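You operate a simulated robot arm through the tools that you are given. There is no shell and no other tool.

Carry out the task below with a simulated robot arm. There is one attempt and no reset: what you move stays moved.

## Task
Set the press speed to two and press the green-tipped strip into the willow rail.
Fine: both lie ready on the slide table; table and clear guard to their stops, hands clear, then start button one and start button two; one stroke only; it ends flush; open guard and table once the ram is up; other knobs stay. Where these are worked on the way, their far stop is far enough and under half their travel is too little: clear guard, slide table.
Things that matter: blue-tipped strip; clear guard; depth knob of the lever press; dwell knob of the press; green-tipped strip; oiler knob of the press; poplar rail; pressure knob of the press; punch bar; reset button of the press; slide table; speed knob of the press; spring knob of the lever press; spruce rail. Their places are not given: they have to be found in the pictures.

The check looks at the end state, three seconds after you hand in, the way a careful person would. Anything else that was tipped, shoved, dropped, spilled or broken makes it a failure.

## Robot
A 6-joint arm with a two-finger gripper, fixed in place. Base frame: the origin is on the floor under the middle of its stand, x ahead of it, y to its left, z up. Units: mm, rad, N and s.
It reaches about 1572 mm from its shoulder. Its first joint turns from -2.897 to 2.897 rad. Payload 2.45 kg.
The TCP is the grasp point between the finger pads, 20 mm short of the fingertips. In the tool frame z runs along the fingers and y along their closing line. The gripper opens to 140 mm; its body begins 168 mm behind the TCP.
Orientation is that of the tool frame in the base frame, as [roll, pitch, yaw] about the fixed x, y, z axes, in that order (R = Rz(yaw) Ry(pitch) Rx(roll)). With the fingers straight down and closing along the base's y, the tool's x points along the base's -x, its y along +y and its z along -z.

## Interface
- The arm moves only by the tool play_rows. Its argument "moves" is a list of rows, each a list of 7 numbers: the turn, a rotation vector about the tool's x, y, z in degrees, then the shift along the tool's x, y, z in m, then the opening, from 0 (shut) to 1 (fully open). In form: [[ax, ay, az, tx, ty, tz, grip], ...]. A call has 1 to 20 rows; each row is the pose to reach, as a shift and turn from the pose commanded when the call began, along the tool's axes at that moment. Each row takes 0.2 s and may step no farther than 50 mm and 0.15 rad from the row before; otherwise, or with a gripper value out of range, the whole call is refused. Where a pose cannot be reached the arm comes as near as it can. A force on the tool above 40 N (or 10 N above the force at the start of the call, whichever is more), or a blocked arm, ends the call early, and 0.2 s more pass. Each finger travels about 45 mm/s and halts on what it meets, pressing with about 36 N; the grip force reading is that of the motor and also rises with nothing between the fingers. The clock runs only during rows and for 0.2 s after the last one: add rows that repeat a pose to give the fingers time. It gives the time, the measured TCP pose, the force on the tool (base axes), the opening and the grip force at its end, in the units of the frame above (readings bear some noise), with the torque about the TCP (base axes, N m) and any sound that the robot's microphone picked up, and new pictures: "show" is both (left out), scene, wrist or none.
- Cameras (640 x 400 px; columns grow to the right, rows downward): "scene" is fixed at [400.2, -499.9, 1655.6]; the picture's right is [0.56, 0.83, 0.00], its down [-0.58, 0.39, -0.72] and it looks along [-0.60, 0.40, 0.69] (base axes); focal length 214 px, centre (320, 200). "wrist" rides on the gripper at [78, 11, -209] in the tool frame; the picture's right is [-0.14, 0.99, 0.00], its down [-0.92, -0.13, -0.37] and it looks along [-0.37, -0.05, 0.93] (tool axes); focal length 280 px, centre (320, 200).
- probe_pixels(camera, pixels): for up to 12 pixels [column, row] of the newest picture of that camera ("zoom" is the newest enlarged one), the place [x, y, z] in the base frame of the surface seen there, good to about 2 mm. It takes no simulated time.
- enlarge(camera, box): a new picture of the part [left, top, right, bottom] of that camera's present view, enlarged. It takes no simulated time.
- job_done(): hands the job in; it is judged then, once.

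Unless the task says otherwise, let go and move clear before handing in.

The tools are called by a JSON object that holds its "op" and its "data". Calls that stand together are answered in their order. play_rows: Moves the arm, as the interface text tells. Its arguments: {"type":"object","properties":{"moves":{"type":"array","items":{"type":"array","items":{"type":"number"}}},"show":{"type":"string","enum":["both","scene","wrist","none"]}},"required":["moves"]} The other tools are called the same way: probe_pixels (camera, pixels) gives the place of the surface under pixels of a picture; enlarge (camera, box) takes an enlarged picture of a part of a camera's view; job_done () hands the job in.

At the start:

```text
time: 0.0
tool_pos: [600.1, 208.1, 1423.9]
tool_rot: [3.141, -0.001, 3.14]
wrist_force: [-0.1, -0.1, 0.2]
wrist_torque: [0.03, 0.02, -0.05]
grip_width: 140.0
grasp_force: 0.1
```

scene: 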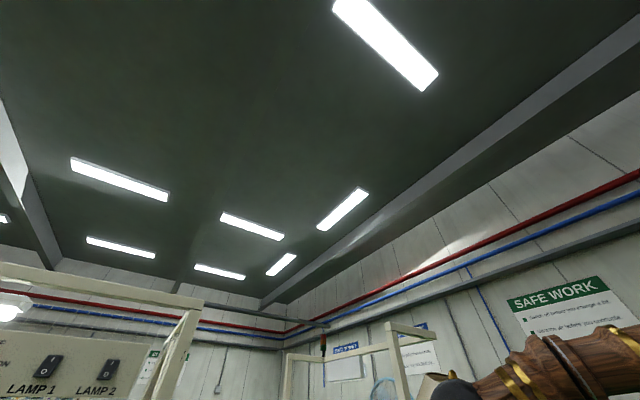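
wrist: 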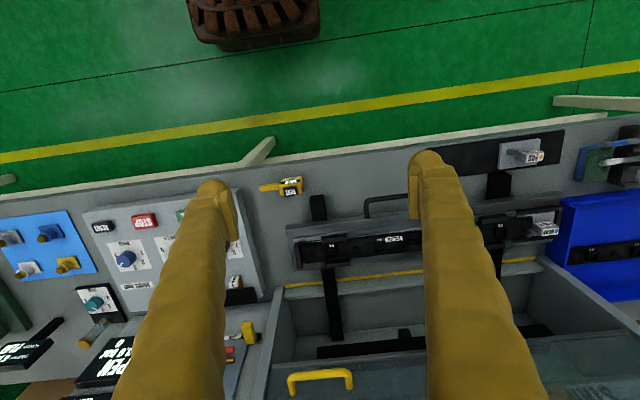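

The scene camera mostly shows the ceiling; the wrist picture shows a bench with a panel, a guard/slide table and knobs. I'll enlarge parts of the wrist picture before moving.

{"op": "enlarge", "data": {"camera": "wrist", "box": [0, 180, 280, 400]}}

{"op": "enlarge", "data": {"camera": "wrist", "box": [240, 120, 640, 400]}}

{"op": "enlarge", "data": {"camera": "scene", "box": [0, 250, 240, 400]}}

{"op": "enlarge", "data": {"camera": "scene", "box": [400, 250, 640, 400]}}

```text
1.82 times, centred on (140, 290) of wrist
```

zoom: 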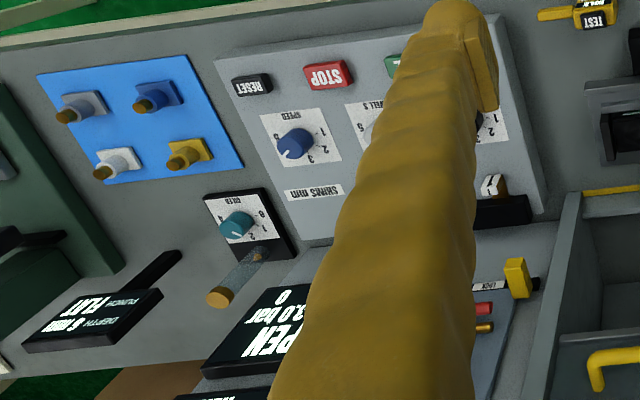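

```text
1.43 times, centred on (440, 260) of wrist
```

zoom: 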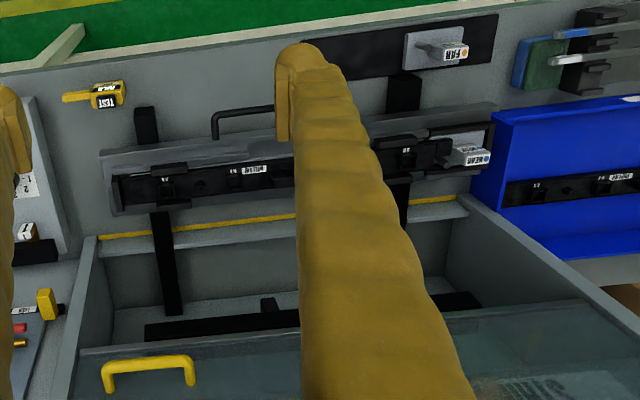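

```text
2.67 times, centred on (120, 325) of scene
```

zoom: 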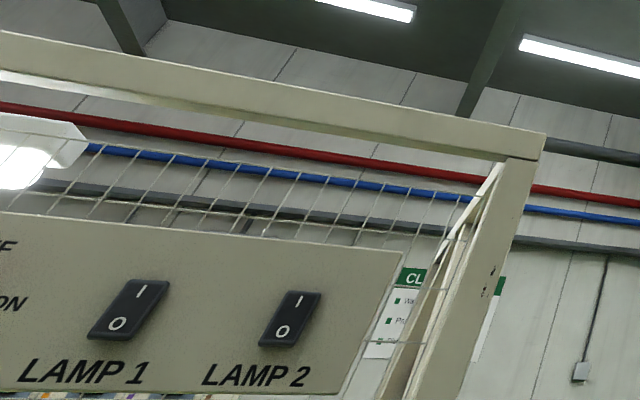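

```text
2.67 times, centred on (520, 325) of scene
```

zoom: 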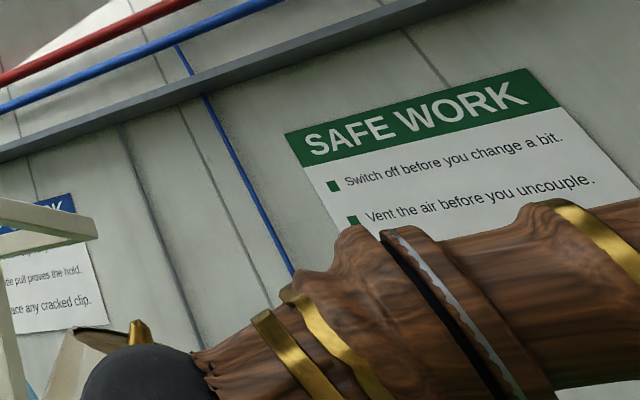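

The wrist picture shows the press panel (STOP/RESET, SPEED at left) and the slide table with WILLOW label in the middle. I'll probe key pixels to get their places before moving the camera for a better view.

{"op": "probe_pixels", "data": {"camera": "wrist", "pixels": [[104, 226], [144, 220], [125, 260], [236, 285], [244, 330], [320, 376], [380, 200], [320, 240], [520, 150], [540, 230], [290, 185], [100, 298]]}}

{"op": "probe_pixels", "data": {"camera": "wrist", "pixels": [[290, 275], [540, 255], [320, 310], [400, 330], [600, 250], [610, 160], [200, 340], [350, 345], [500, 340], [50, 235], [65, 265], [30, 350]]}}

```text
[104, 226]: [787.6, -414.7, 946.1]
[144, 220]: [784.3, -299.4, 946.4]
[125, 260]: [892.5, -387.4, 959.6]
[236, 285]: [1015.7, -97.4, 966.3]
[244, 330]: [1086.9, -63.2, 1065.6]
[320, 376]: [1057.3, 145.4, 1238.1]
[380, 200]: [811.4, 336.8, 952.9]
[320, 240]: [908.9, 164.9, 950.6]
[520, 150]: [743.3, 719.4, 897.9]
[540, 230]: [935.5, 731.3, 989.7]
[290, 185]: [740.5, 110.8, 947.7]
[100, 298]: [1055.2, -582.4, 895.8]
```

```text
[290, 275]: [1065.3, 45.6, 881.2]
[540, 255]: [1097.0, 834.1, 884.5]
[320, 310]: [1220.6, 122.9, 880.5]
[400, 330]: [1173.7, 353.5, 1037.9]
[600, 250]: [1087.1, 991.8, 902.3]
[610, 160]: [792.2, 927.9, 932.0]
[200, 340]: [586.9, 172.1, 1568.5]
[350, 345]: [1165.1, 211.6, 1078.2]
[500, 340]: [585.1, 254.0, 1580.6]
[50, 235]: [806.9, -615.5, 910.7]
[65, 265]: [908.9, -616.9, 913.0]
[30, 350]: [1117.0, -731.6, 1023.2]
```

Bench is at z≈880–950 around x 740–1220; the guard handle is at about (1057,145,1238). I'll check the beige frames in the scene picture for obstacles, and shift the arm sideways toward the panel for an unobstructed view.

{"op": "probe_pixels", "data": {"camera": "scene", "pixels": [[20, 270], [200, 300], [160, 350], [50, 370], [400, 330], [395, 370], [290, 370], [450, 390], [600, 360], [520, 370], [10, 308]]}}

{"op": "play_rows", "data": {"moves": [[0, 0, 0, 0, -0.05, 0, 1], [0, 0, 0, 0, -0.1, 0, 1], [0, 0, 0, 0, -0.15, 0, 1], [0, 0, 0, 0, -0.2, 0, 1], [0, 0, 0, 0, -0.25, 0, 1], [0, 0, 0, 0, -0.3, 0, 1], [0, 0, 0, 0, -0.35, 0, 1], [0, 0, 0, 0, -0.4, 0, 1]], "show": "wrist"}}

```text
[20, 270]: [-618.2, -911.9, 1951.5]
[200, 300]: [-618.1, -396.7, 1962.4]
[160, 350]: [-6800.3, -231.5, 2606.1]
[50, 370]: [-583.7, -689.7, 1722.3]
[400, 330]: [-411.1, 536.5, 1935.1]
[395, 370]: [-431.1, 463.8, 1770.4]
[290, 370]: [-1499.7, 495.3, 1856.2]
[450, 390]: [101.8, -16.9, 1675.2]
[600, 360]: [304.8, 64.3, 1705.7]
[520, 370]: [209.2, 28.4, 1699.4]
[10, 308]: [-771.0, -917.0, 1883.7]
```

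```text
time: 1.8
tool_pos: [599.2, -193.3, 1423.3]
tool_rot: [-3.141, -0.001, -3.141]
wrist_force: [-0.3, -0.9, -0.1]
wrist_torque: [-0.02, -0.07, 0.04]
grip_width: 140.1
grasp_force: 0.0
```

wrist: 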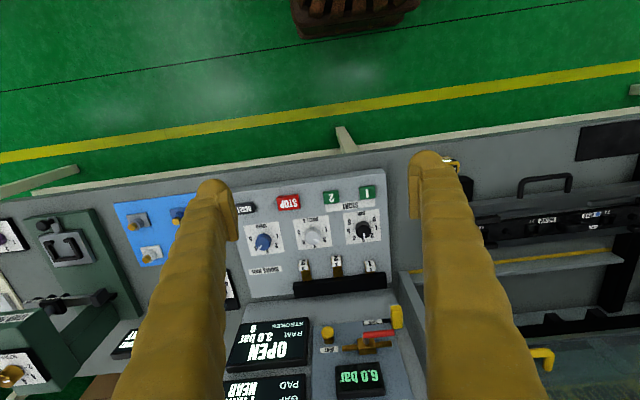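

The panel with SPEED/other knobs, STOP, buttons 1 and 2 is now between the fingers (cols 230–400, rows 180–300). I'll enlarge it.

{"op": "enlarge", "data": {"camera": "wrist", "box": [220, 170, 420, 300]}}

{"op": "enlarge", "data": {"camera": "wrist", "box": [210, 280, 430, 400]}}

{"op": "enlarge", "data": {"camera": "wrist", "box": [0, 180, 200, 400]}}

{"op": "enlarge", "data": {"camera": "wrist", "box": [440, 120, 640, 400]}}

```text
3.08 times, centred on (320, 235) of wrist
```

zoom: 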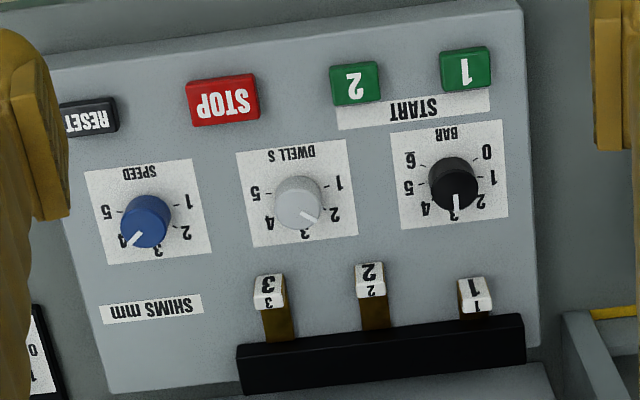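

```text
2.91 times, centred on (320, 340) of wrist
```

zoom: 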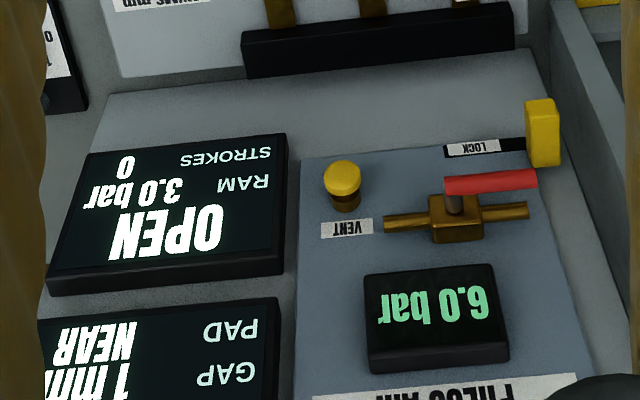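

```text
1.82 times, centred on (100, 290) of wrist
```

zoom: 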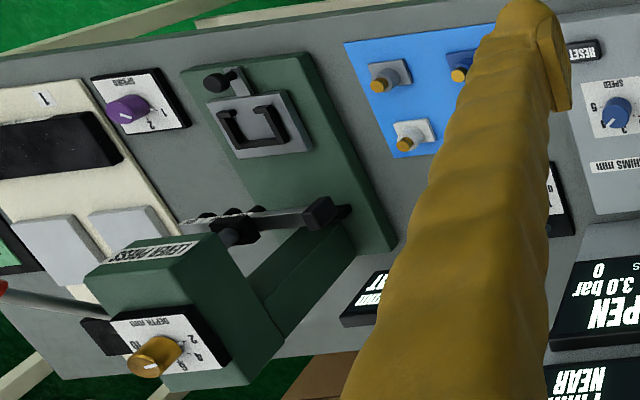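

```text
1.43 times, centred on (540, 260) of wrist
```

zoom: 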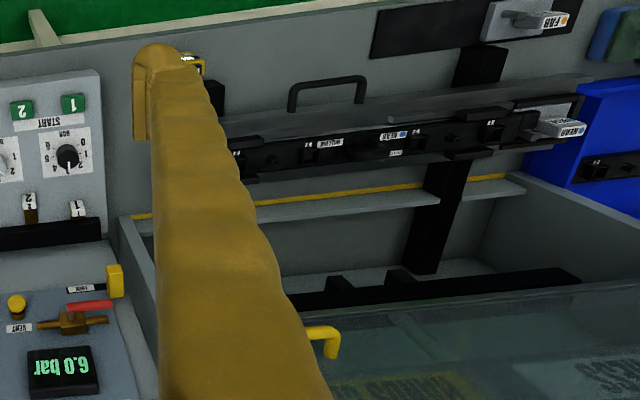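

SPEED pointer (white mark on blue knob at zoom pixel 140,235) sits at 4; it must go to 2. Let me probe the panel and move on to look at the slide table.

{"op": "enlarge", "data": {"camera": "wrist", "box": [220, 200, 320, 265]}}

{"op": "probe_pixels", "data": {"camera": "wrist", "pixels": [[265, 240], [266, 245], [250, 256], [282, 252], [277, 224], [314, 236], [365, 231], [331, 197], [367, 192], [289, 202], [330, 270], [395, 318]]}}

{"op": "probe_pixels", "data": {"camera": "wrist", "pixels": [[246, 209], [300, 270], [350, 180], [300, 190], [390, 190], [545, 352], [545, 180], [520, 190], [570, 190], [575, 175], [640, 180], [500, 225]]}}

```text
6.15 times, centred on (270, 232) of wrist
```

zoom: 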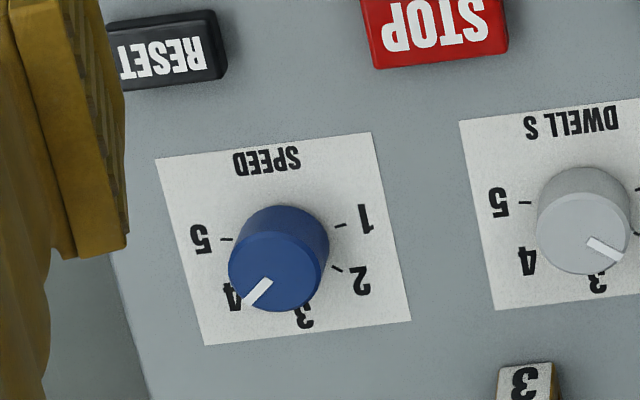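

```text
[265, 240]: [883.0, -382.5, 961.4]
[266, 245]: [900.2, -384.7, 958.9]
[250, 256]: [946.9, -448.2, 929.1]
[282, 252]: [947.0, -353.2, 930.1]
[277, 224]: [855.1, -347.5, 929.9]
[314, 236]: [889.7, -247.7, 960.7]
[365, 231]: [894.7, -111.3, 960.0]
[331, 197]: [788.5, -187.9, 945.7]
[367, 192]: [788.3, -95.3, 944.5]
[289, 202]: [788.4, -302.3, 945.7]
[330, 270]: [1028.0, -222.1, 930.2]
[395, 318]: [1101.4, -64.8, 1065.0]
```

```text
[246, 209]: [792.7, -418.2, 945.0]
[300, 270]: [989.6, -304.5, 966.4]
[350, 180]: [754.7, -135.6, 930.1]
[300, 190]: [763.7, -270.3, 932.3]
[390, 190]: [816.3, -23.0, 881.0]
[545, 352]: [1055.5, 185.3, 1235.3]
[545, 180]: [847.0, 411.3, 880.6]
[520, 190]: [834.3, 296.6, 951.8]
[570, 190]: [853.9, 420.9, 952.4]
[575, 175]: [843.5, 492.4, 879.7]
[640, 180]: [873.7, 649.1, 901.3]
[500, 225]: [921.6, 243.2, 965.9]
```

Panel is a horizontal plate at z=930; SPEED knob centre ≈ (890,−385), top ≈ 960; buttons 1 and 2 at (788,−95) and (788,−188). Next I'll shift the camera over the slide table.

{"op": "play_rows", "data": {"moves": [[0, 0, 0, 0, 0.05, 0, 1], [0, 0, 0, 0, 0.1, 0, 1], [0, 0, 0, 0, 0.15, 0, 1], [0, 0, 0, 0, 0.2, 0, 1], [0, 0, 0, 0, 0.25, 0, 1], [0, 0, 0, 0, 0.3, 0, 1], [0, 0, 0, 0, 0.35, 0, 1], [0, 0, 0, 0, 0.4, 0, 1], [0, 0, 0, 0, 0.45, 0, 1], [0, 0, 0, 0, 0.5, 0, 1], [0, 0, 0, 0, 0.55, 0, 1], [0, 0, 0, 0, 0.6, 0, 1]], "show": "wrist"}}

```text
time: 4.4
tool_pos: [596.3, 410.1, 1423.3]
tool_rot: [3.141, 0.001, 3.14]
wrist_force: [-0.3, 0.4, -0.2]
wrist_torque: [0.0, -0.08, 0.01]
grip_width: 140.2
grasp_force: 0.1
```

wrist: 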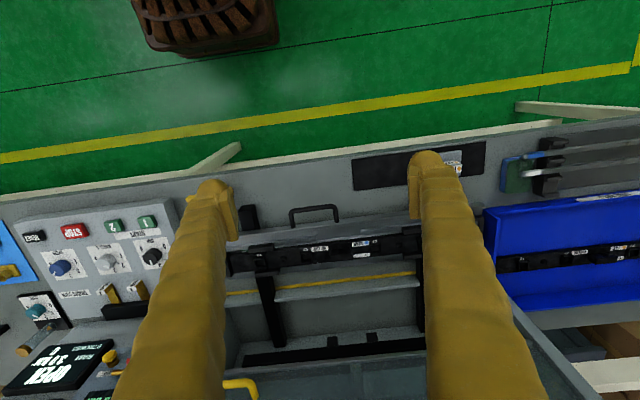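

{"op": "enlarge", "data": {"camera": "wrist", "box": [230, 180, 430, 300]}}

{"op": "enlarge", "data": {"camera": "wrist", "box": [210, 280, 440, 400]}}

{"op": "enlarge", "data": {"camera": "wrist", "box": [460, 120, 640, 340]}}

{"op": "probe_pixels", "data": {"camera": "wrist", "pixels": [[290, 220], [313, 206], [338, 220], [260, 250], [270, 257], [320, 250], [360, 245], [410, 240], [370, 256], [300, 235], [240, 390], [310, 375]]}}

```text
3.20 times, centred on (330, 240) of wrist
```

zoom: 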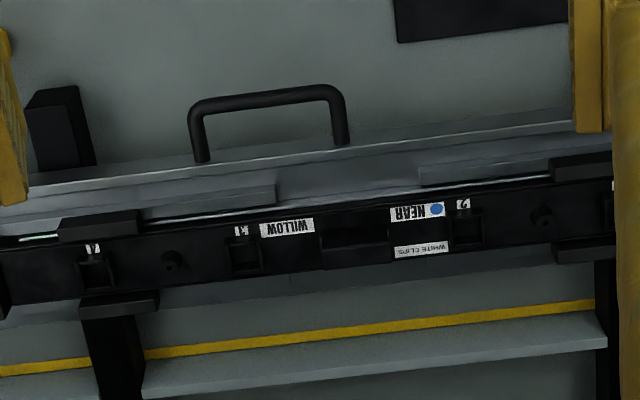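

```text
2.78 times, centred on (325, 340) of wrist
```

zoom: 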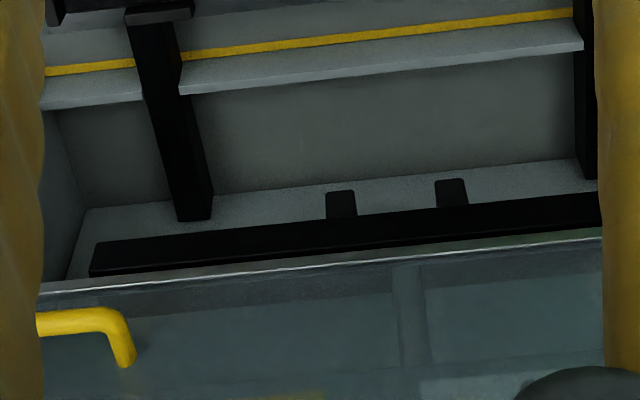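

```text
1.82 times, centred on (550, 230) of wrist
```

zoom: 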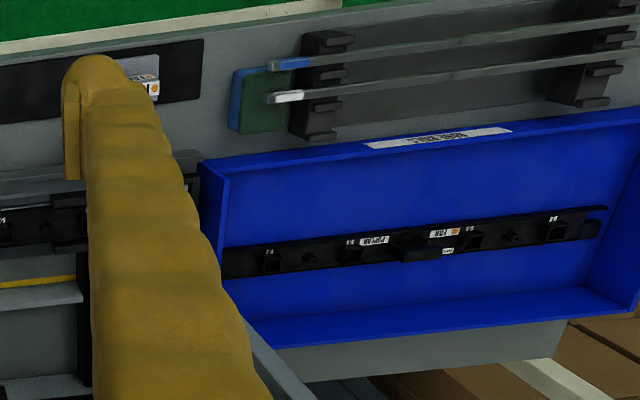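

```text
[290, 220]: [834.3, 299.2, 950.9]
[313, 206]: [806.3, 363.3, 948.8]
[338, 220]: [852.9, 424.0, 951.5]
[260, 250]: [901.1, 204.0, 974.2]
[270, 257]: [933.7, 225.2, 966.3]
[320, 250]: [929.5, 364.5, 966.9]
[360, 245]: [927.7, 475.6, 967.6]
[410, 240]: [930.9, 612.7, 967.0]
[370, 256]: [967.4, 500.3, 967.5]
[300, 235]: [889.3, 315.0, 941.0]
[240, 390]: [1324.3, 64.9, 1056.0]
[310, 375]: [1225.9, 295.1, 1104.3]
```

The willow rail sits in the slide-table fixture (zoom ~ (0–610,200–300)), with a thin strip behind it having a pale/green tip near zoom pixel (40,238). I'll tilt the wrist camera forward to see the press head and guard.

{"op": "play_rows", "data": {"moves": [[0, -8, 0, 0, -0.03, 0, 1], [0, -16, 0, 0, -0.06, 0, 1], [0, -24, 0, 0, -0.09, 0, 1], [0, -32, 0, 0, -0.12, 0, 1], [0, -40, 0, 0, -0.15, 0, 1], [0, -48, 0, 0, -0.15, 0, 1]], "show": "both"}}

```text
time: 5.8
tool_pos: [600.3, 259.7, 1422.1]
tool_rot: [-3.14, 0.839, 3.14]
wrist_force: [0.4, -0.7, -0.3]
wrist_torque: [-0.01, 0.02, 0.0]
grip_width: 140.2
grasp_force: 0.1
```

scene: 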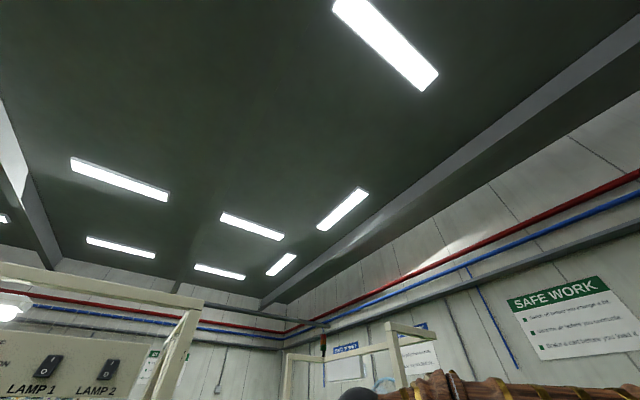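
wrist: 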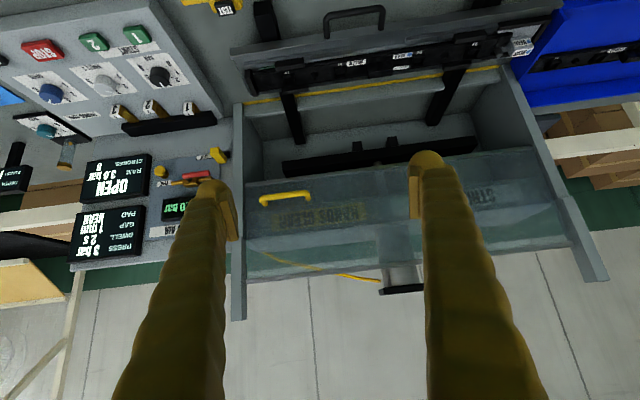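

The tilt shows the clear guard raised between two posts (rows 150–280) with a yellow handle at (285,197) near its lower edge, and the ram behind. Enlarging and probing this.

{"op": "enlarge", "data": {"camera": "wrist", "box": [220, 120, 430, 310]}}

{"op": "enlarge", "data": {"camera": "wrist", "box": [230, 0, 560, 180]}}

{"op": "enlarge", "data": {"camera": "wrist", "box": [50, 130, 240, 280]}}

{"op": "probe_pixels", "data": {"camera": "wrist", "pixels": [[285, 197], [265, 197], [308, 196], [260, 186], [260, 275], [240, 310], [250, 190], [350, 175], [590, 270], [540, 160], [400, 285], [380, 250]]}}

{"op": "probe_pixels", "data": {"camera": "wrist", "pixels": [[380, 155], [300, 165], [360, 143], [390, 140], [330, 110], [290, 120], [235, 140], [500, 80], [215, 155], [270, 90], [450, 85], [380, 55]]}}

```text
2.11 times, centred on (325, 215) of wrist
```

zoom: 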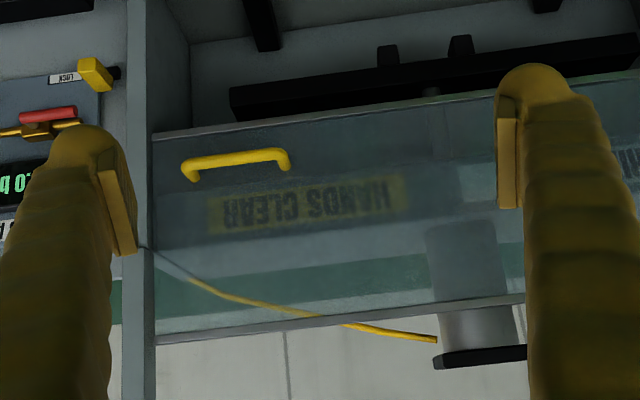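

```text
1.94 times, centred on (395, 90) of wrist
```

zoom: 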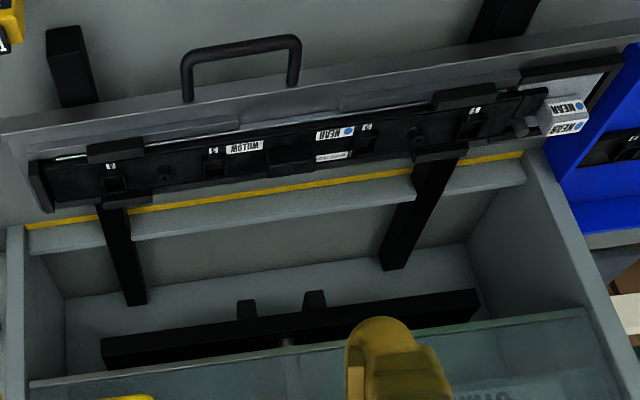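

```text
2.67 times, centred on (145, 205) of wrist
```

zoom: 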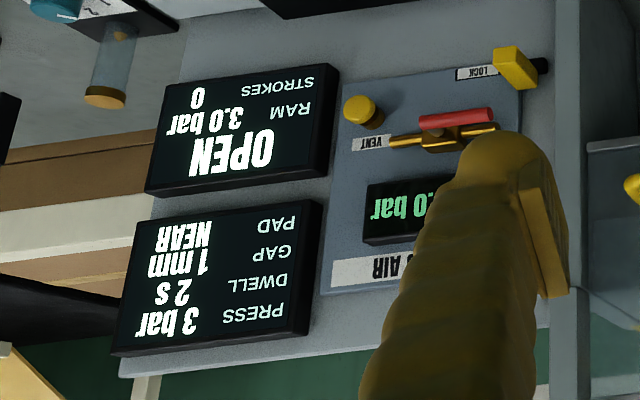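

```text
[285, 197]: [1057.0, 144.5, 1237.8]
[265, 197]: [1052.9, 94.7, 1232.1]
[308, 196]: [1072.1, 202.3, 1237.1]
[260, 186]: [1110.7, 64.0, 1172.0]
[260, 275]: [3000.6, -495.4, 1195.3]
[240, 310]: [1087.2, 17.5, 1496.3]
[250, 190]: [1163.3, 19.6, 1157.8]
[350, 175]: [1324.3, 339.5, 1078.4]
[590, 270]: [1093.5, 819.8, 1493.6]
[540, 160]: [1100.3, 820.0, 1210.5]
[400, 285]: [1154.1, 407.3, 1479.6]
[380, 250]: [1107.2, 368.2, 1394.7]
```

```text
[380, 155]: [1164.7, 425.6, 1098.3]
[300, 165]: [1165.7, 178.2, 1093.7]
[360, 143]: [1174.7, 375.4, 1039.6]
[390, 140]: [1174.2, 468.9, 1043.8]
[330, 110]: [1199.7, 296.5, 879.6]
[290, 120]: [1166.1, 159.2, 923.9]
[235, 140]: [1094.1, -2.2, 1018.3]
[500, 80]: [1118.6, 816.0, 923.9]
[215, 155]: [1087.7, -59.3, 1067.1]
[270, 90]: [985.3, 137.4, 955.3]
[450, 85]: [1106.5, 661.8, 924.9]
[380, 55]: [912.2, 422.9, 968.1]
```

The guard plate is at x≈1107, lower edge z≈1172, handle bar at (1055, 95–202, 1237); the punch bar hangs at about (1170, …, 1040–1098). Now a closer look at the rail, strip tips and table handle.

{"op": "enlarge", "data": {"camera": "wrist", "box": [230, 30, 400, 110]}}

{"op": "enlarge", "data": {"camera": "wrist", "box": [380, 10, 560, 110]}}

{"op": "enlarge", "data": {"camera": "wrist", "box": [310, 0, 400, 60]}}

{"op": "probe_pixels", "data": {"camera": "zoom", "pixels": [[320, 80], [300, 70], [200, 90], [450, 60], [110, 200], [500, 190], [300, 300], [300, 250], [300, 200], [100, 100], [490, 70], [300, 350]]}}

```text
3.76 times, centred on (315, 70) of wrist
```

zoom: 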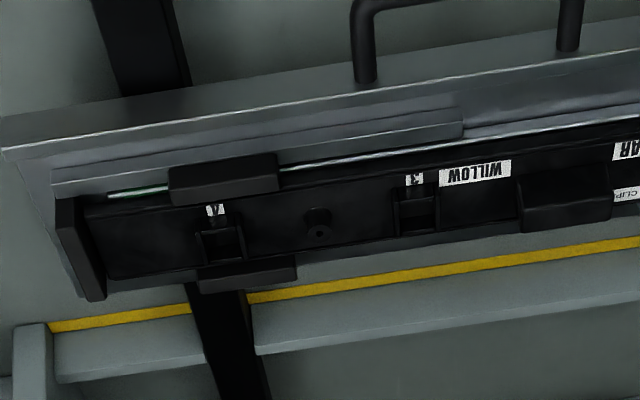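

```text
3.56 times, centred on (470, 60) of wrist
```

zoom: 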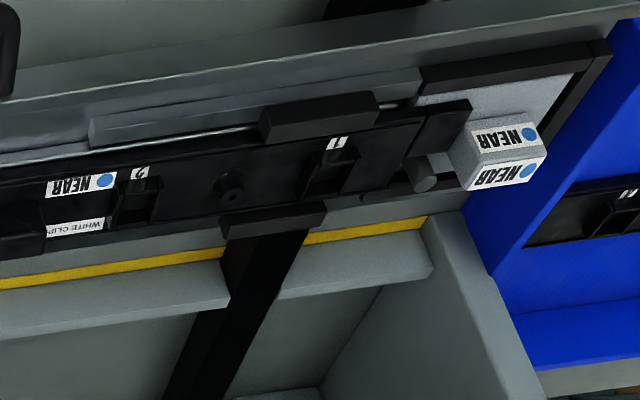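

```text
6.67 times, centred on (355, 30) of wrist
```

zoom: 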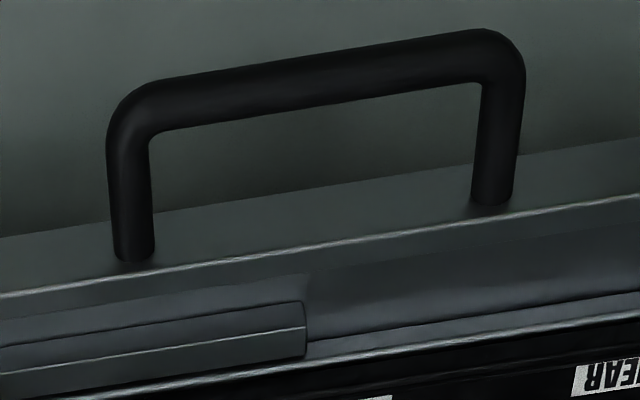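

```text
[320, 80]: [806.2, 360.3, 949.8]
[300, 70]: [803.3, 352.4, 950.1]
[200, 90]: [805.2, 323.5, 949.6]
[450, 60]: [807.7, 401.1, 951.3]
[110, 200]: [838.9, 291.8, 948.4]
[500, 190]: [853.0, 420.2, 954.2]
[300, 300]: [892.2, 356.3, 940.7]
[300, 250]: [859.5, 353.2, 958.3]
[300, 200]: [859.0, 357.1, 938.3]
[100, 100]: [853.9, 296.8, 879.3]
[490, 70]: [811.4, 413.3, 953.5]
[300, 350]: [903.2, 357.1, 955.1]
```

Handle bar of the slide table is at x≈806, y 295–420, z≈946, with the table plate face at x≈858; the strip with pale green tip lies along the willow rail. I'll untilt and move over the press panel for the speed knob first.

{"op": "play_rows", "data": {"moves": [[0, 8, 0, 0, -0.05, 0, 1], [0, 16, 0, 0, -0.1, 0, 1], [0, 24, 0, 0, -0.15, 0, 1], [0, 32, 0, 0, -0.2, 0, 1], [0, 40, 0, 0, -0.25, 0, 1], [0, 48, 0, 0, -0.3, 0, 0.9], [0, 48, 0, 0, -0.35, 0, 0.8], [0, 48, 0, 0, -0.4, 0, 0.7], [0, 48, 0, 0, -0.45, 0, 0.6], [0, 48, 0, 0, -0.5, 0, 0.6], [0, 48, 0, 0, -0.55, 0, 0.6], [0, 48, 0, 0, -0.6, 0, 0.6], [0, 48, 0, 0, -0.645, 0, 0.6], [0, 48, 0, 0, -0.645, 0, 0.6]], "show": "wrist"}}

```text
time: 8.8
tool_pos: [595.9, -387.7, 1422.0]
tool_rot: [-3.141, 0.0, 3.139]
wrist_force: [0.9, -0.5, 0.8]
wrist_torque: [-0.01, -0.02, -0.06]
grip_width: 84.0
grasp_force: 0.0
```

wrist: 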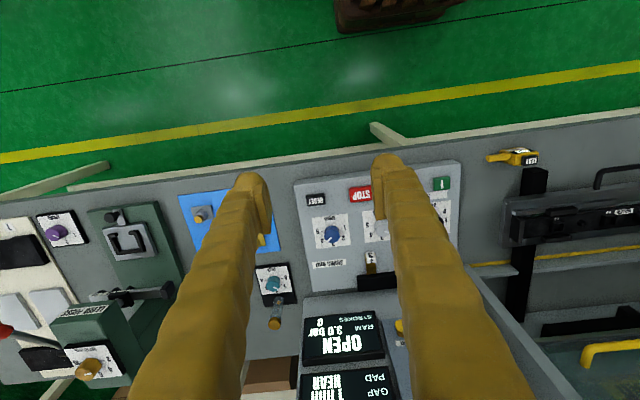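

The speed knob is now visible at (331,233) between the fingers. Enlarging and probing its dial.

{"op": "enlarge", "data": {"camera": "wrist", "box": [300, 205, 364, 255]}}

```text
8.00 times, centred on (332, 230) of wrist
```

zoom: 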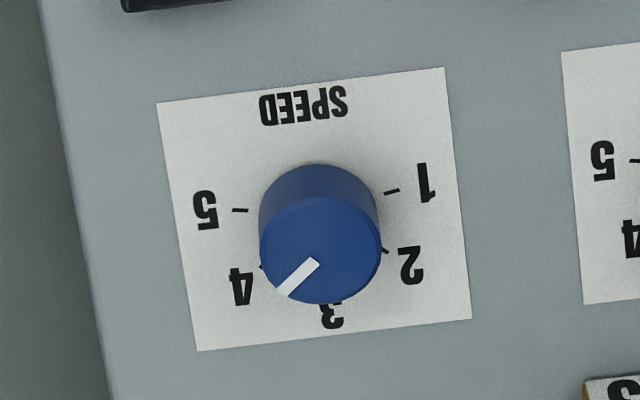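

{"op": "probe_pixels", "data": {"camera": "zoom", "pixels": [[391, 190], [240, 210], [386, 250], [261, 267], [426, 183], [412, 265], [331, 315], [241, 287], [204, 210], [282, 293], [316, 260], [320, 250]]}}

{"op": "probe_pixels", "data": {"camera": "zoom", "pixels": [[265, 250], [378, 250], [318, 200], [325, 300], [159, 104], [444, 68], [470, 318], [198, 350], [320, 185], [330, 296], [290, 284], [318, 170]]}}

```text
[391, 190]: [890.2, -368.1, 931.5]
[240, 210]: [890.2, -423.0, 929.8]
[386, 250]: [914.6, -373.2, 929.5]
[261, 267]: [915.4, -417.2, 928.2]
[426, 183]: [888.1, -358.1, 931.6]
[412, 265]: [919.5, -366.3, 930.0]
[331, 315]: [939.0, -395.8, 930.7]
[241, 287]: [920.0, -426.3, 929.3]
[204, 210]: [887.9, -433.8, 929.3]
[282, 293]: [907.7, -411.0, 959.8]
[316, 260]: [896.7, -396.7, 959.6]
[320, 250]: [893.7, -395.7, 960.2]
```

```text
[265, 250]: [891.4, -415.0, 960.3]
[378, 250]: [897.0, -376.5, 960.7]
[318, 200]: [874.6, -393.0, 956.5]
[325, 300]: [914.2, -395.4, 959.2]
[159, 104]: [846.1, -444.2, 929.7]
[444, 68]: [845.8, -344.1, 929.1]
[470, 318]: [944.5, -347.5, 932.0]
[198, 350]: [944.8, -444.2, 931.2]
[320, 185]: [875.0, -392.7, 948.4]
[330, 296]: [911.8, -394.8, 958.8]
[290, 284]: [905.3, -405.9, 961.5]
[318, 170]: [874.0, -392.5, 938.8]
```

Dial centre is (895,−395), radius 20, top 960; marks are at 50° steps (4 at −50°, 2 at +50°), pointer reads 4 so I need +100° about vertical. I'll approach above the knob with a −50° pre-twist.

{"op": "play_rows", "data": {"moves": [[0, 0, 5, -0.03, -0.001, 0.036, 0.6], [0, 0, 10, -0.06, -0.0015, 0.072, 0.6], [0, 0, 15, -0.09, -0.002, 0.108, 0.6], [0, 0, 20, -0.12, -0.003, 0.144, 0.6], [0, 0, 25, -0.15, -0.0035, 0.18, 0.6], [0, 0, 30, -0.18, -0.004, 0.216, 0.6], [0, 0, 35, -0.21, -0.005, 0.252, 0.6], [0, 0, 40, -0.24, -0.006, 0.288, 0.6], [0, 0, 45, -0.27, -0.0065, 0.324, 0.6], [0, 0, 50, -0.299, -0.0073, 0.362, 0.6], [0, 0, 50, -0.299, -0.0073, 0.362, 0.6]], "show": "wrist"}}

```text
time: 11.2
tool_pos: [897.9, -398.0, 1060.1]
tool_rot: [-3.142, 0.0, 2.267]
wrist_force: [0.3, -0.2, 0.5]
wrist_torque: [-0.03, 0.02, 0.03]
grip_width: 84.0
grasp_force: 0.0
```

wrist: 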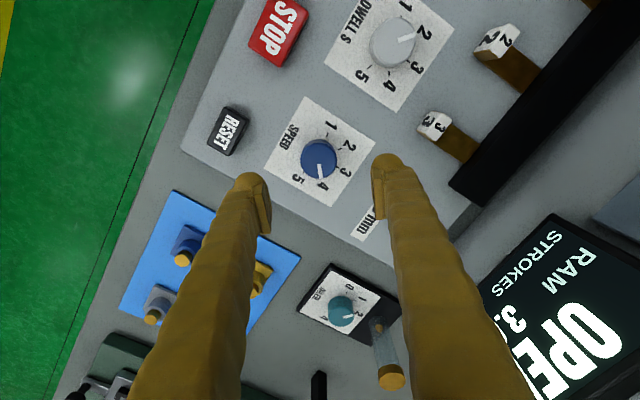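

I'm above the knob at z≈1060; I'll enlarge and check centring before descending, with a still row to re-read the pose.

{"op": "enlarge", "data": {"camera": "wrist", "box": [240, 90, 400, 220]}}

{"op": "probe_pixels", "data": {"camera": "wrist", "pixels": [[318, 153], [303, 153], [335, 153], [318, 145], [320, 165], [266, 160], [309, 98], [376, 145], [325, 205], [255, 190], [385, 180]]}}

{"op": "play_rows", "data": {"moves": [[0, 0, 0, 0, 0, 0, 0.6]], "show": "none"}}

```text
3.08 times, centred on (320, 155) of wrist
```

zoom: 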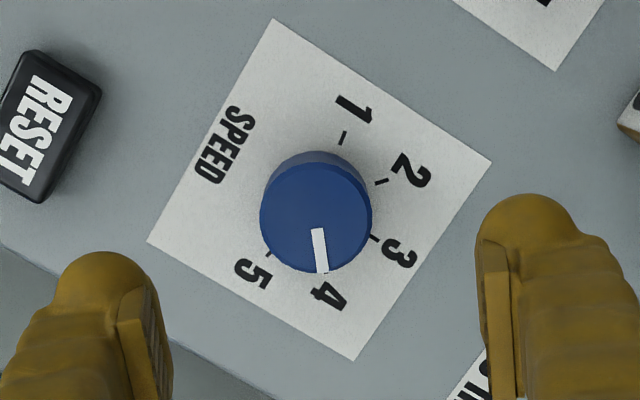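

```text
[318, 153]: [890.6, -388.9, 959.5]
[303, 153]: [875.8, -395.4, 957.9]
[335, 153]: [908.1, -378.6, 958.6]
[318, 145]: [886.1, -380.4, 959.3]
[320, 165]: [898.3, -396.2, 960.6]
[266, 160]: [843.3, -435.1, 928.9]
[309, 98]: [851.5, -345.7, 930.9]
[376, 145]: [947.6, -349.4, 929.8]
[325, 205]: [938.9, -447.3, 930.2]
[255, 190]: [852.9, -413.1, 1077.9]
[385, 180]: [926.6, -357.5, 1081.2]
```

```text
time: 11.6
tool_pos: [897.8, -395.5, 1060.3]
tool_rot: [-3.14, -0.001, 2.267]
wrist_force: [0.8, 0.7, -0.2]
wrist_torque: [0.03, 0.04, -0.01]
grip_width: 84.1
grasp_force: 0.0
```

Knob centre projects nearly on the grasp axis (about 2 mm off); I'll correct, descend to z≈957 and close on the knob.

{"op": "play_rows", "data": {"moves": [[0, 0, 0, 0.002, -0.0012, 0.035, 0.6], [0, 0, 0, 0.002, -0.0012, 0.07, 0.6], [0, 0, 0, 0.002, -0.0012, 0.103, 0.6], [0, 0, 0, 0.002, -0.0012, 0.103, 0.5], [0, 0, 0, 0.002, -0.0012, 0.103, 0.3], [0, 0, 0, 0.002, -0.0012, 0.103, 0.2], [0, 0, 0, 0.002, -0.0012, 0.103, 0.2], [0, 0, 0, 0.002, -0.0012, 0.103, 0.2]], "show": "wrist"}}

```text
time: 13.4
tool_pos: [893.1, -394.3, 958.6]
tool_rot: [-3.14, 0.001, 2.268]
wrist_force: [-28.1, -22.1, -1.7]
wrist_torque: [-0.31, 0.23, -0.06]
grip_width: 40.7
grasp_force: 42.3
```

wrist: 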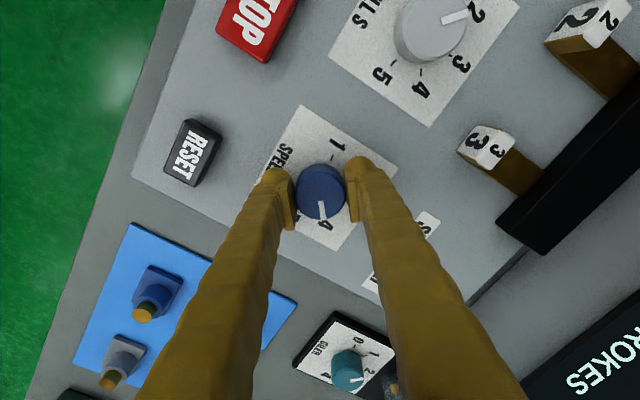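

The knob is between the pads (width 40.7) but a side force of about 36 N shows I'm slightly off-centre; I'll nudge along the closing line to balance it.

{"op": "play_rows", "data": {"moves": [[0, 0, 0, 0, -0.001, 0, 0.2], [0, 0, 0, 0, -0.002, 0, 0.2], [0, 0, 0, 0, -0.002, 0, 0.2]], "show": "none"}}

```text
time: 14.2
tool_pos: [894.1, -394.7, 959.4]
tool_rot: [-3.142, 0.002, 2.27]
wrist_force: [-17.6, -2.7, 2.6]
wrist_torque: [0.08, 0.24, -0.03]
grip_width: 40.9
grasp_force: 45.5
```

Side force dropped to about 18 N; one more small nudge, then turn +50° as a first half and check the dial.

{"op": "play_rows", "data": {"moves": [[0, 0, 0, 0.001, -0.001, 0, 0.2], [0, 0, -4, 0.001, -0.001, 0, 0.2], [0, 0, -8, 0.001, -0.001, 0, 0.2], [0, 0, -12, 0.001, -0.001, 0, 0.2], [0, 0, -16, 0.001, -0.001, 0, 0.2], [0, 0, -20, 0.001, -0.001, 0, 0.2]], "show": "wrist"}}

```text
time: 15.6
tool_pos: [893.6, -395.3, 959.1]
tool_rot: [3.141, 0.001, 2.619]
wrist_force: [22.9, 23.6, 17.1]
wrist_torque: [0.31, -0.36, 0.06]
grip_width: 40.7
grasp_force: 45.3
```

wrist: 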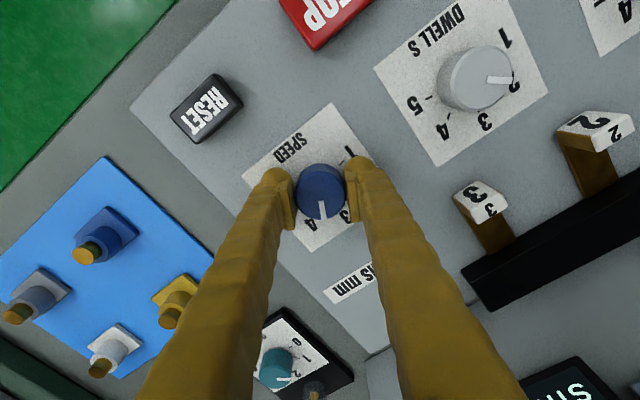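

The knob follows the gripper (pointer moved with it, now between 4 and 3). Side force flipped sign, so I'll nudge back slightly and continue turning.

{"op": "play_rows", "data": {"moves": [[0, 0, 0, 0, 0.0012, 0, 0.2], [0, 0, -4, 0, 0.0012, 0, 0.2], [0, 0, -8, 0, 0.0012, 0, 0.2], [0, 0, -12, 0, 0.0012, 0, 0.2], [0, 0, -16, 0, 0.0012, 0, 0.2], [0, 0, -20, 0, 0.0012, 0, 0.2]], "show": "none"}}

```text
time: 17.0
tool_pos: [894.4, -396.7, 959.0]
tool_rot: [-3.142, 0.001, 2.968]
wrist_force: [18.5, -5.8, 23.2]
wrist_torque: [-0.09, -0.31, -0.01]
grip_width: 40.6
grasp_force: 45.3
```

Rotation is at 40° and forces are moderate; I'll relieve slightly and keep turning.

{"op": "play_rows", "data": {"moves": [[0, 0, 0, -0.0007, 0, -0.0007, 0.2], [0, 0, -4, -0.0007, 0, -0.0007, 0.2], [0, 0, -8, -0.0007, 0, -0.0007, 0.2], [0, 0, -12, -0.0007, 0, -0.0007, 0.2], [0, 0, -16, -0.0007, 0, -0.0007, 0.2], [0, 0, -20, -0.0007, 0, -0.0007, 0.2], [0, 0, -24, -0.0007, 0, -0.0007, 0.2]], "show": "wrist"}}

```text
time: 18.6
tool_pos: [892.8, -396.3, 958.2]
tool_rot: [-3.141, 0.001, -2.911]
wrist_force: [-4.9, -0.5, 3.5]
wrist_torque: [-0.06, 0.22, -0.03]
grip_width: 40.7
grasp_force: 45.2
stopped in row 7: the force on the tool passed its limit at 41 N (the readings are from after the stop); the commanded pose is now the measured one
```

wrist: 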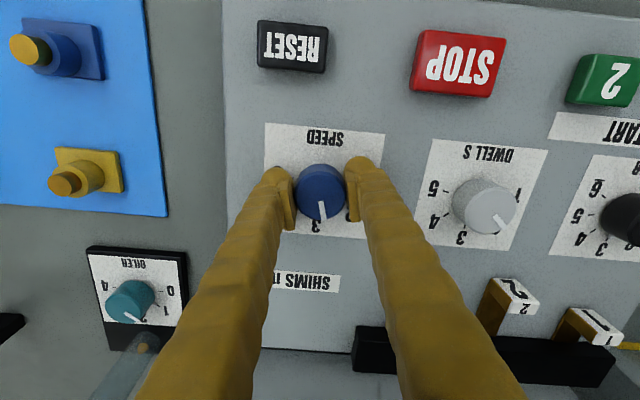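

The turn stopped at ~63° due to a brief 41 N lateral force but the pointer is now just past 3 and forces have relaxed. Continuing with the remaining ~37° in two parts.

{"op": "play_rows", "data": {"moves": [[0, 0, -4, 0, 0, 0, 0.2], [0, 0, -8, 0, 0, 0, 0.2], [0, 0, -12, 0, 0, 0, 0.2], [0, 0, -16, 0, 0, 0, 0.2], [0, 0, -19, 0, 0, 0, 0.2]], "show": "wrist"}}

```text
time: 19.8
tool_pos: [893.5, -396.3, 958.7]
tool_rot: [3.141, 0.0, -2.575]
wrist_force: [-4.9, 4.2, 12.3]
wrist_torque: [0.09, 0.0, 0.0]
grip_width: 40.7
grasp_force: 45.6
```

wrist: 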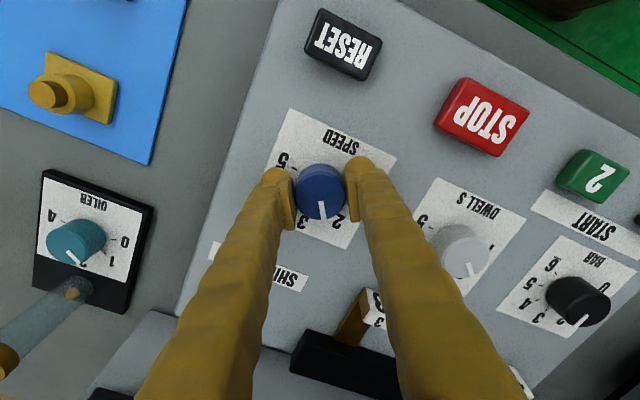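

Pointer is now between 3 and 2; about 17.5° remain.

{"op": "play_rows", "data": {"moves": [[0, 0, -4, 0, 0, 0, 0.2], [0, 0, -8, 0, 0, 0, 0.2], [0, 0, -12, 0, 0, 0, 0.2], [0, 0, -15, 0, 0, 0, 0.2], [0, 0, -18, 0, 0, 0, 0.2], [0, 0, -18, 0, 0, 0, 0.2]], "show": "wrist"}}

{"op": "enlarge", "data": {"camera": "wrist", "box": [270, 120, 390, 260]}}

```text
time: 21.2
tool_pos: [892.8, -395.5, 959.4]
tool_rot: [-3.139, 0.0, -2.265]
wrist_force: [10.0, -2.4, 12.2]
wrist_torque: [0.0, -0.16, -0.05]
grip_width: 40.9
grasp_force: 45.1
```

wrist: 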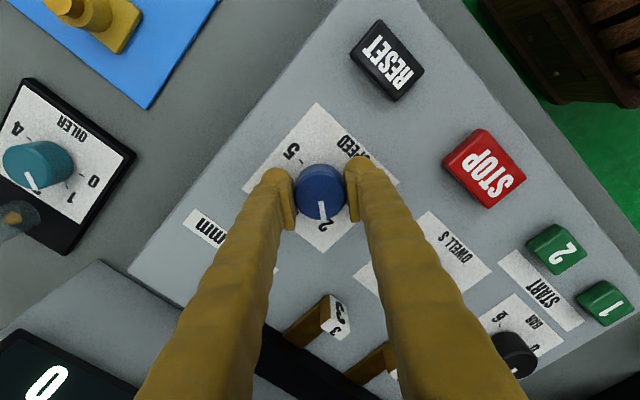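

```text
2.86 times, centred on (330, 190) of wrist
```

zoom: 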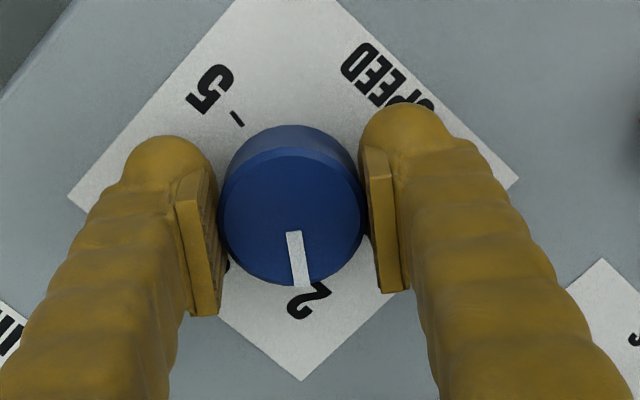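

The pointer now aims at 2. I'll open the fingers, rise straight up, and check the dial.

{"op": "play_rows", "data": {"moves": [[0, 0, 0, 0, 0, 0, 0.4], [0, 0, 0, 0, 0, 0, 0.6], [0, 0, 0, 0, 0, 0, 0.6], [0, 0, 0, 0, 0, 0, 0.6], [0, 0, 0, 0, 0, -0.04, 0.6], [0, 0, 0, 0, 0, -0.08, 0.6], [0, 0, 0, 0, 0, -0.12, 0.6], [0, 0, 0, 0, 0, -0.16, 0.6]], "show": "wrist"}}

{"op": "enlarge", "data": {"camera": "wrist", "box": [260, 90, 380, 190]}}

```text
time: 23.0
tool_pos: [895.3, -394.9, 1118.1]
tool_rot: [3.139, 0.0, -2.262]
wrist_force: [-0.5, 0.4, 0.8]
wrist_torque: [-0.01, 0.03, -0.02]
grip_width: 84.0
grasp_force: 0.1
```

wrist: 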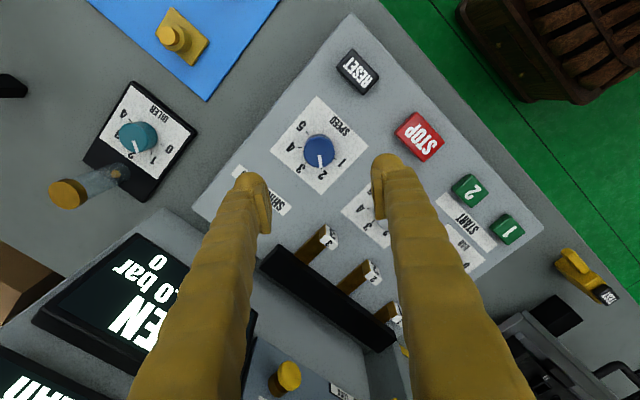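

```text
4.00 times, centred on (320, 140) of wrist
```

zoom: 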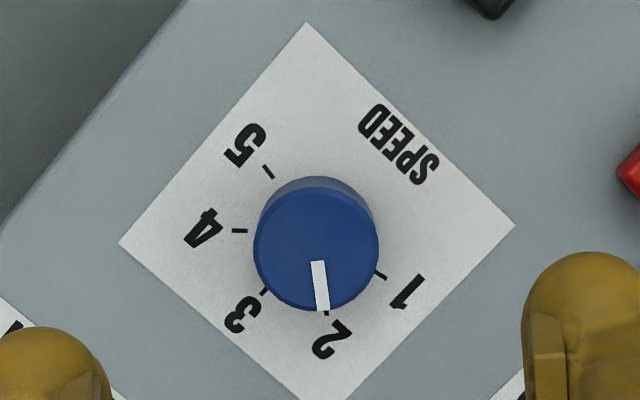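

The pointer sits on the 2 mark. I'll now untwist, raise and carry the closed gripper over to the slide-table handle.

{"op": "play_rows", "data": {"moves": [[0, 0, 3, -0.0266, 0.0369, -0.009, 0.5], [0, 0, 6, -0.0533, 0.0739, -0.0176, 0.4], [0, 0, 9, -0.0799, 0.1108, -0.0265, 0.3], [0, 0, 12, -0.1066, 0.1478, -0.0353, 0.2], [0, 0, 15, -0.1332, 0.1847, -0.0441, 0.1], [0, 0, 18, -0.1599, 0.2216, -0.0529, 0], [0, 0, 21, -0.1865, 0.2586, -0.0618, 0], [0, 0, 24, -0.2132, 0.2955, -0.0706, 0], [0, 0, 27, -0.2398, 0.3325, -0.0794, 0], [0, 0, 30, -0.2665, 0.3694, -0.0882, 0], [0, 0, 33, -0.2931, 0.4064, -0.0971, 0], [0, 0, 36, -0.3198, 0.4433, -0.1059, 0], [0, 0, 39, -0.3464, 0.4802, -0.1147, 0], [0, 0, 42, -0.3731, 0.5172, -0.1235, 0], [0, 0, 45, -0.3997, 0.5541, -0.1324, 0], [0, 0, 48, -0.4264, 0.5911, -0.1412, 0], [0, 0, 50.4, -0.453, 0.628, -0.15, 0]], "show": "wrist"}}

```text
time: 26.6
tool_pos: [697.9, 355.6, 1265.5]
tool_rot: [-3.139, -0.001, 3.14]
wrist_force: [0.4, -0.2, 0.4]
wrist_torque: [0.0, -0.01, -0.01]
grip_width: 0.0
grasp_force: 29.4
```

wrist: 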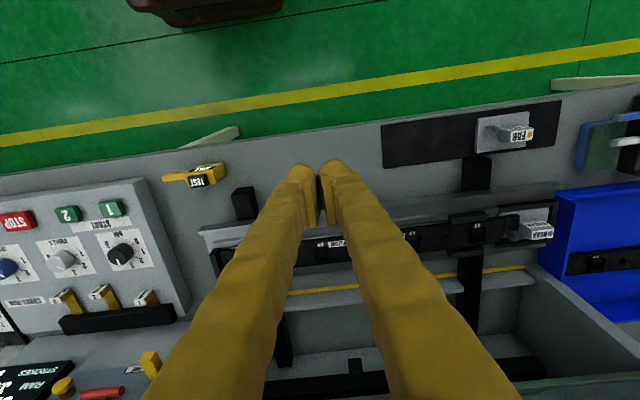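

Fingers are closed and I'm above the table handle. Enlarging the fingertips to gauge their thickness.

{"op": "enlarge", "data": {"camera": "wrist", "box": [260, 140, 380, 240]}}

{"op": "probe_pixels", "data": {"camera": "wrist", "pixels": [[290, 172], [300, 166], [310, 172], [325, 165], [335, 162], [345, 168], [312, 200], [322, 205], [285, 200], [352, 195], [317, 222], [300, 185]]}}

```text
4.00 times, centred on (320, 190) of wrist
```

zoom: 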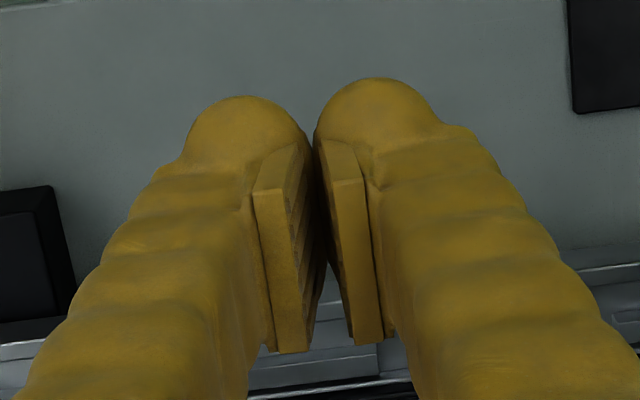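

```text
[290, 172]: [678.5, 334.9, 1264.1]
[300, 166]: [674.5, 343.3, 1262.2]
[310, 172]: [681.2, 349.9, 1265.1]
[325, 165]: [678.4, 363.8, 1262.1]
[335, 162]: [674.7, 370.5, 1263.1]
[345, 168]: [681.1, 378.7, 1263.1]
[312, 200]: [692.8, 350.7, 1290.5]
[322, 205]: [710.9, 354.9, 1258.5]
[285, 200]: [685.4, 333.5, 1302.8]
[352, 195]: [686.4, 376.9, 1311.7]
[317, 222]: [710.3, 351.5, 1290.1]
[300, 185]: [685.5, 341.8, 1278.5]
```

Each finger is ~24 mm thick along the closing line and ~46 mm across, so I'll straddle the handle bar with the closing line along x. First I'll probe the yellow-striped ledge and rails in the table's path.

{"op": "probe_pixels", "data": {"camera": "wrist", "pixels": [[500, 268], [500, 272], [500, 285], [500, 300], [310, 292], [310, 300], [470, 270], [470, 300], [280, 330], [480, 210], [245, 200], [520, 290]]}}

{"op": "enlarge", "data": {"camera": "wrist", "box": [430, 180, 600, 320]}}

{"op": "enlarge", "data": {"camera": "wrist", "box": [190, 180, 330, 340]}}

```text
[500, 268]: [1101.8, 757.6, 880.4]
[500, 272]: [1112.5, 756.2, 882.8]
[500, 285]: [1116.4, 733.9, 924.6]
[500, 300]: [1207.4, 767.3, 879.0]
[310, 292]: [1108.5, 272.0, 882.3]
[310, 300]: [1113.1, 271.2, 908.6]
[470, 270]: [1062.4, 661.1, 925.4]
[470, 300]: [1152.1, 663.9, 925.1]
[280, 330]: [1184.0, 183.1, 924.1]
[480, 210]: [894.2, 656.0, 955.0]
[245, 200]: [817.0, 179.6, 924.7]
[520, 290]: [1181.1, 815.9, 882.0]
```

```text
2.86 times, centred on (515, 250) of wrist
```

zoom: 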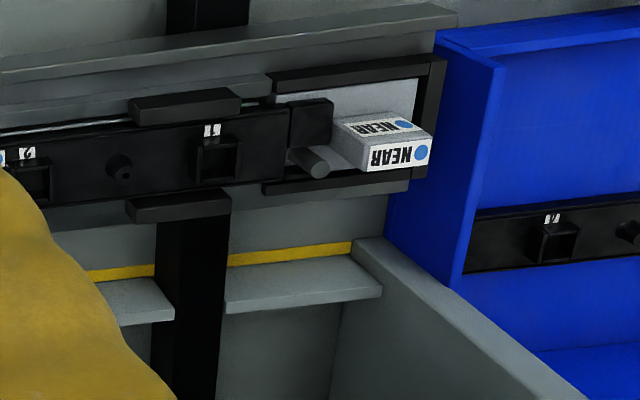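

```text
2.50 times, centred on (260, 260) of wrist
```

zoom: 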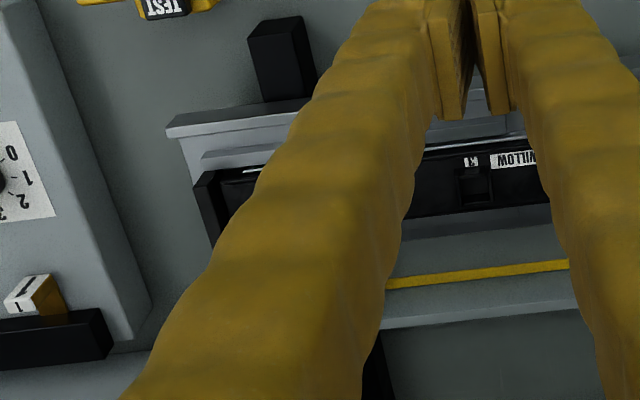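

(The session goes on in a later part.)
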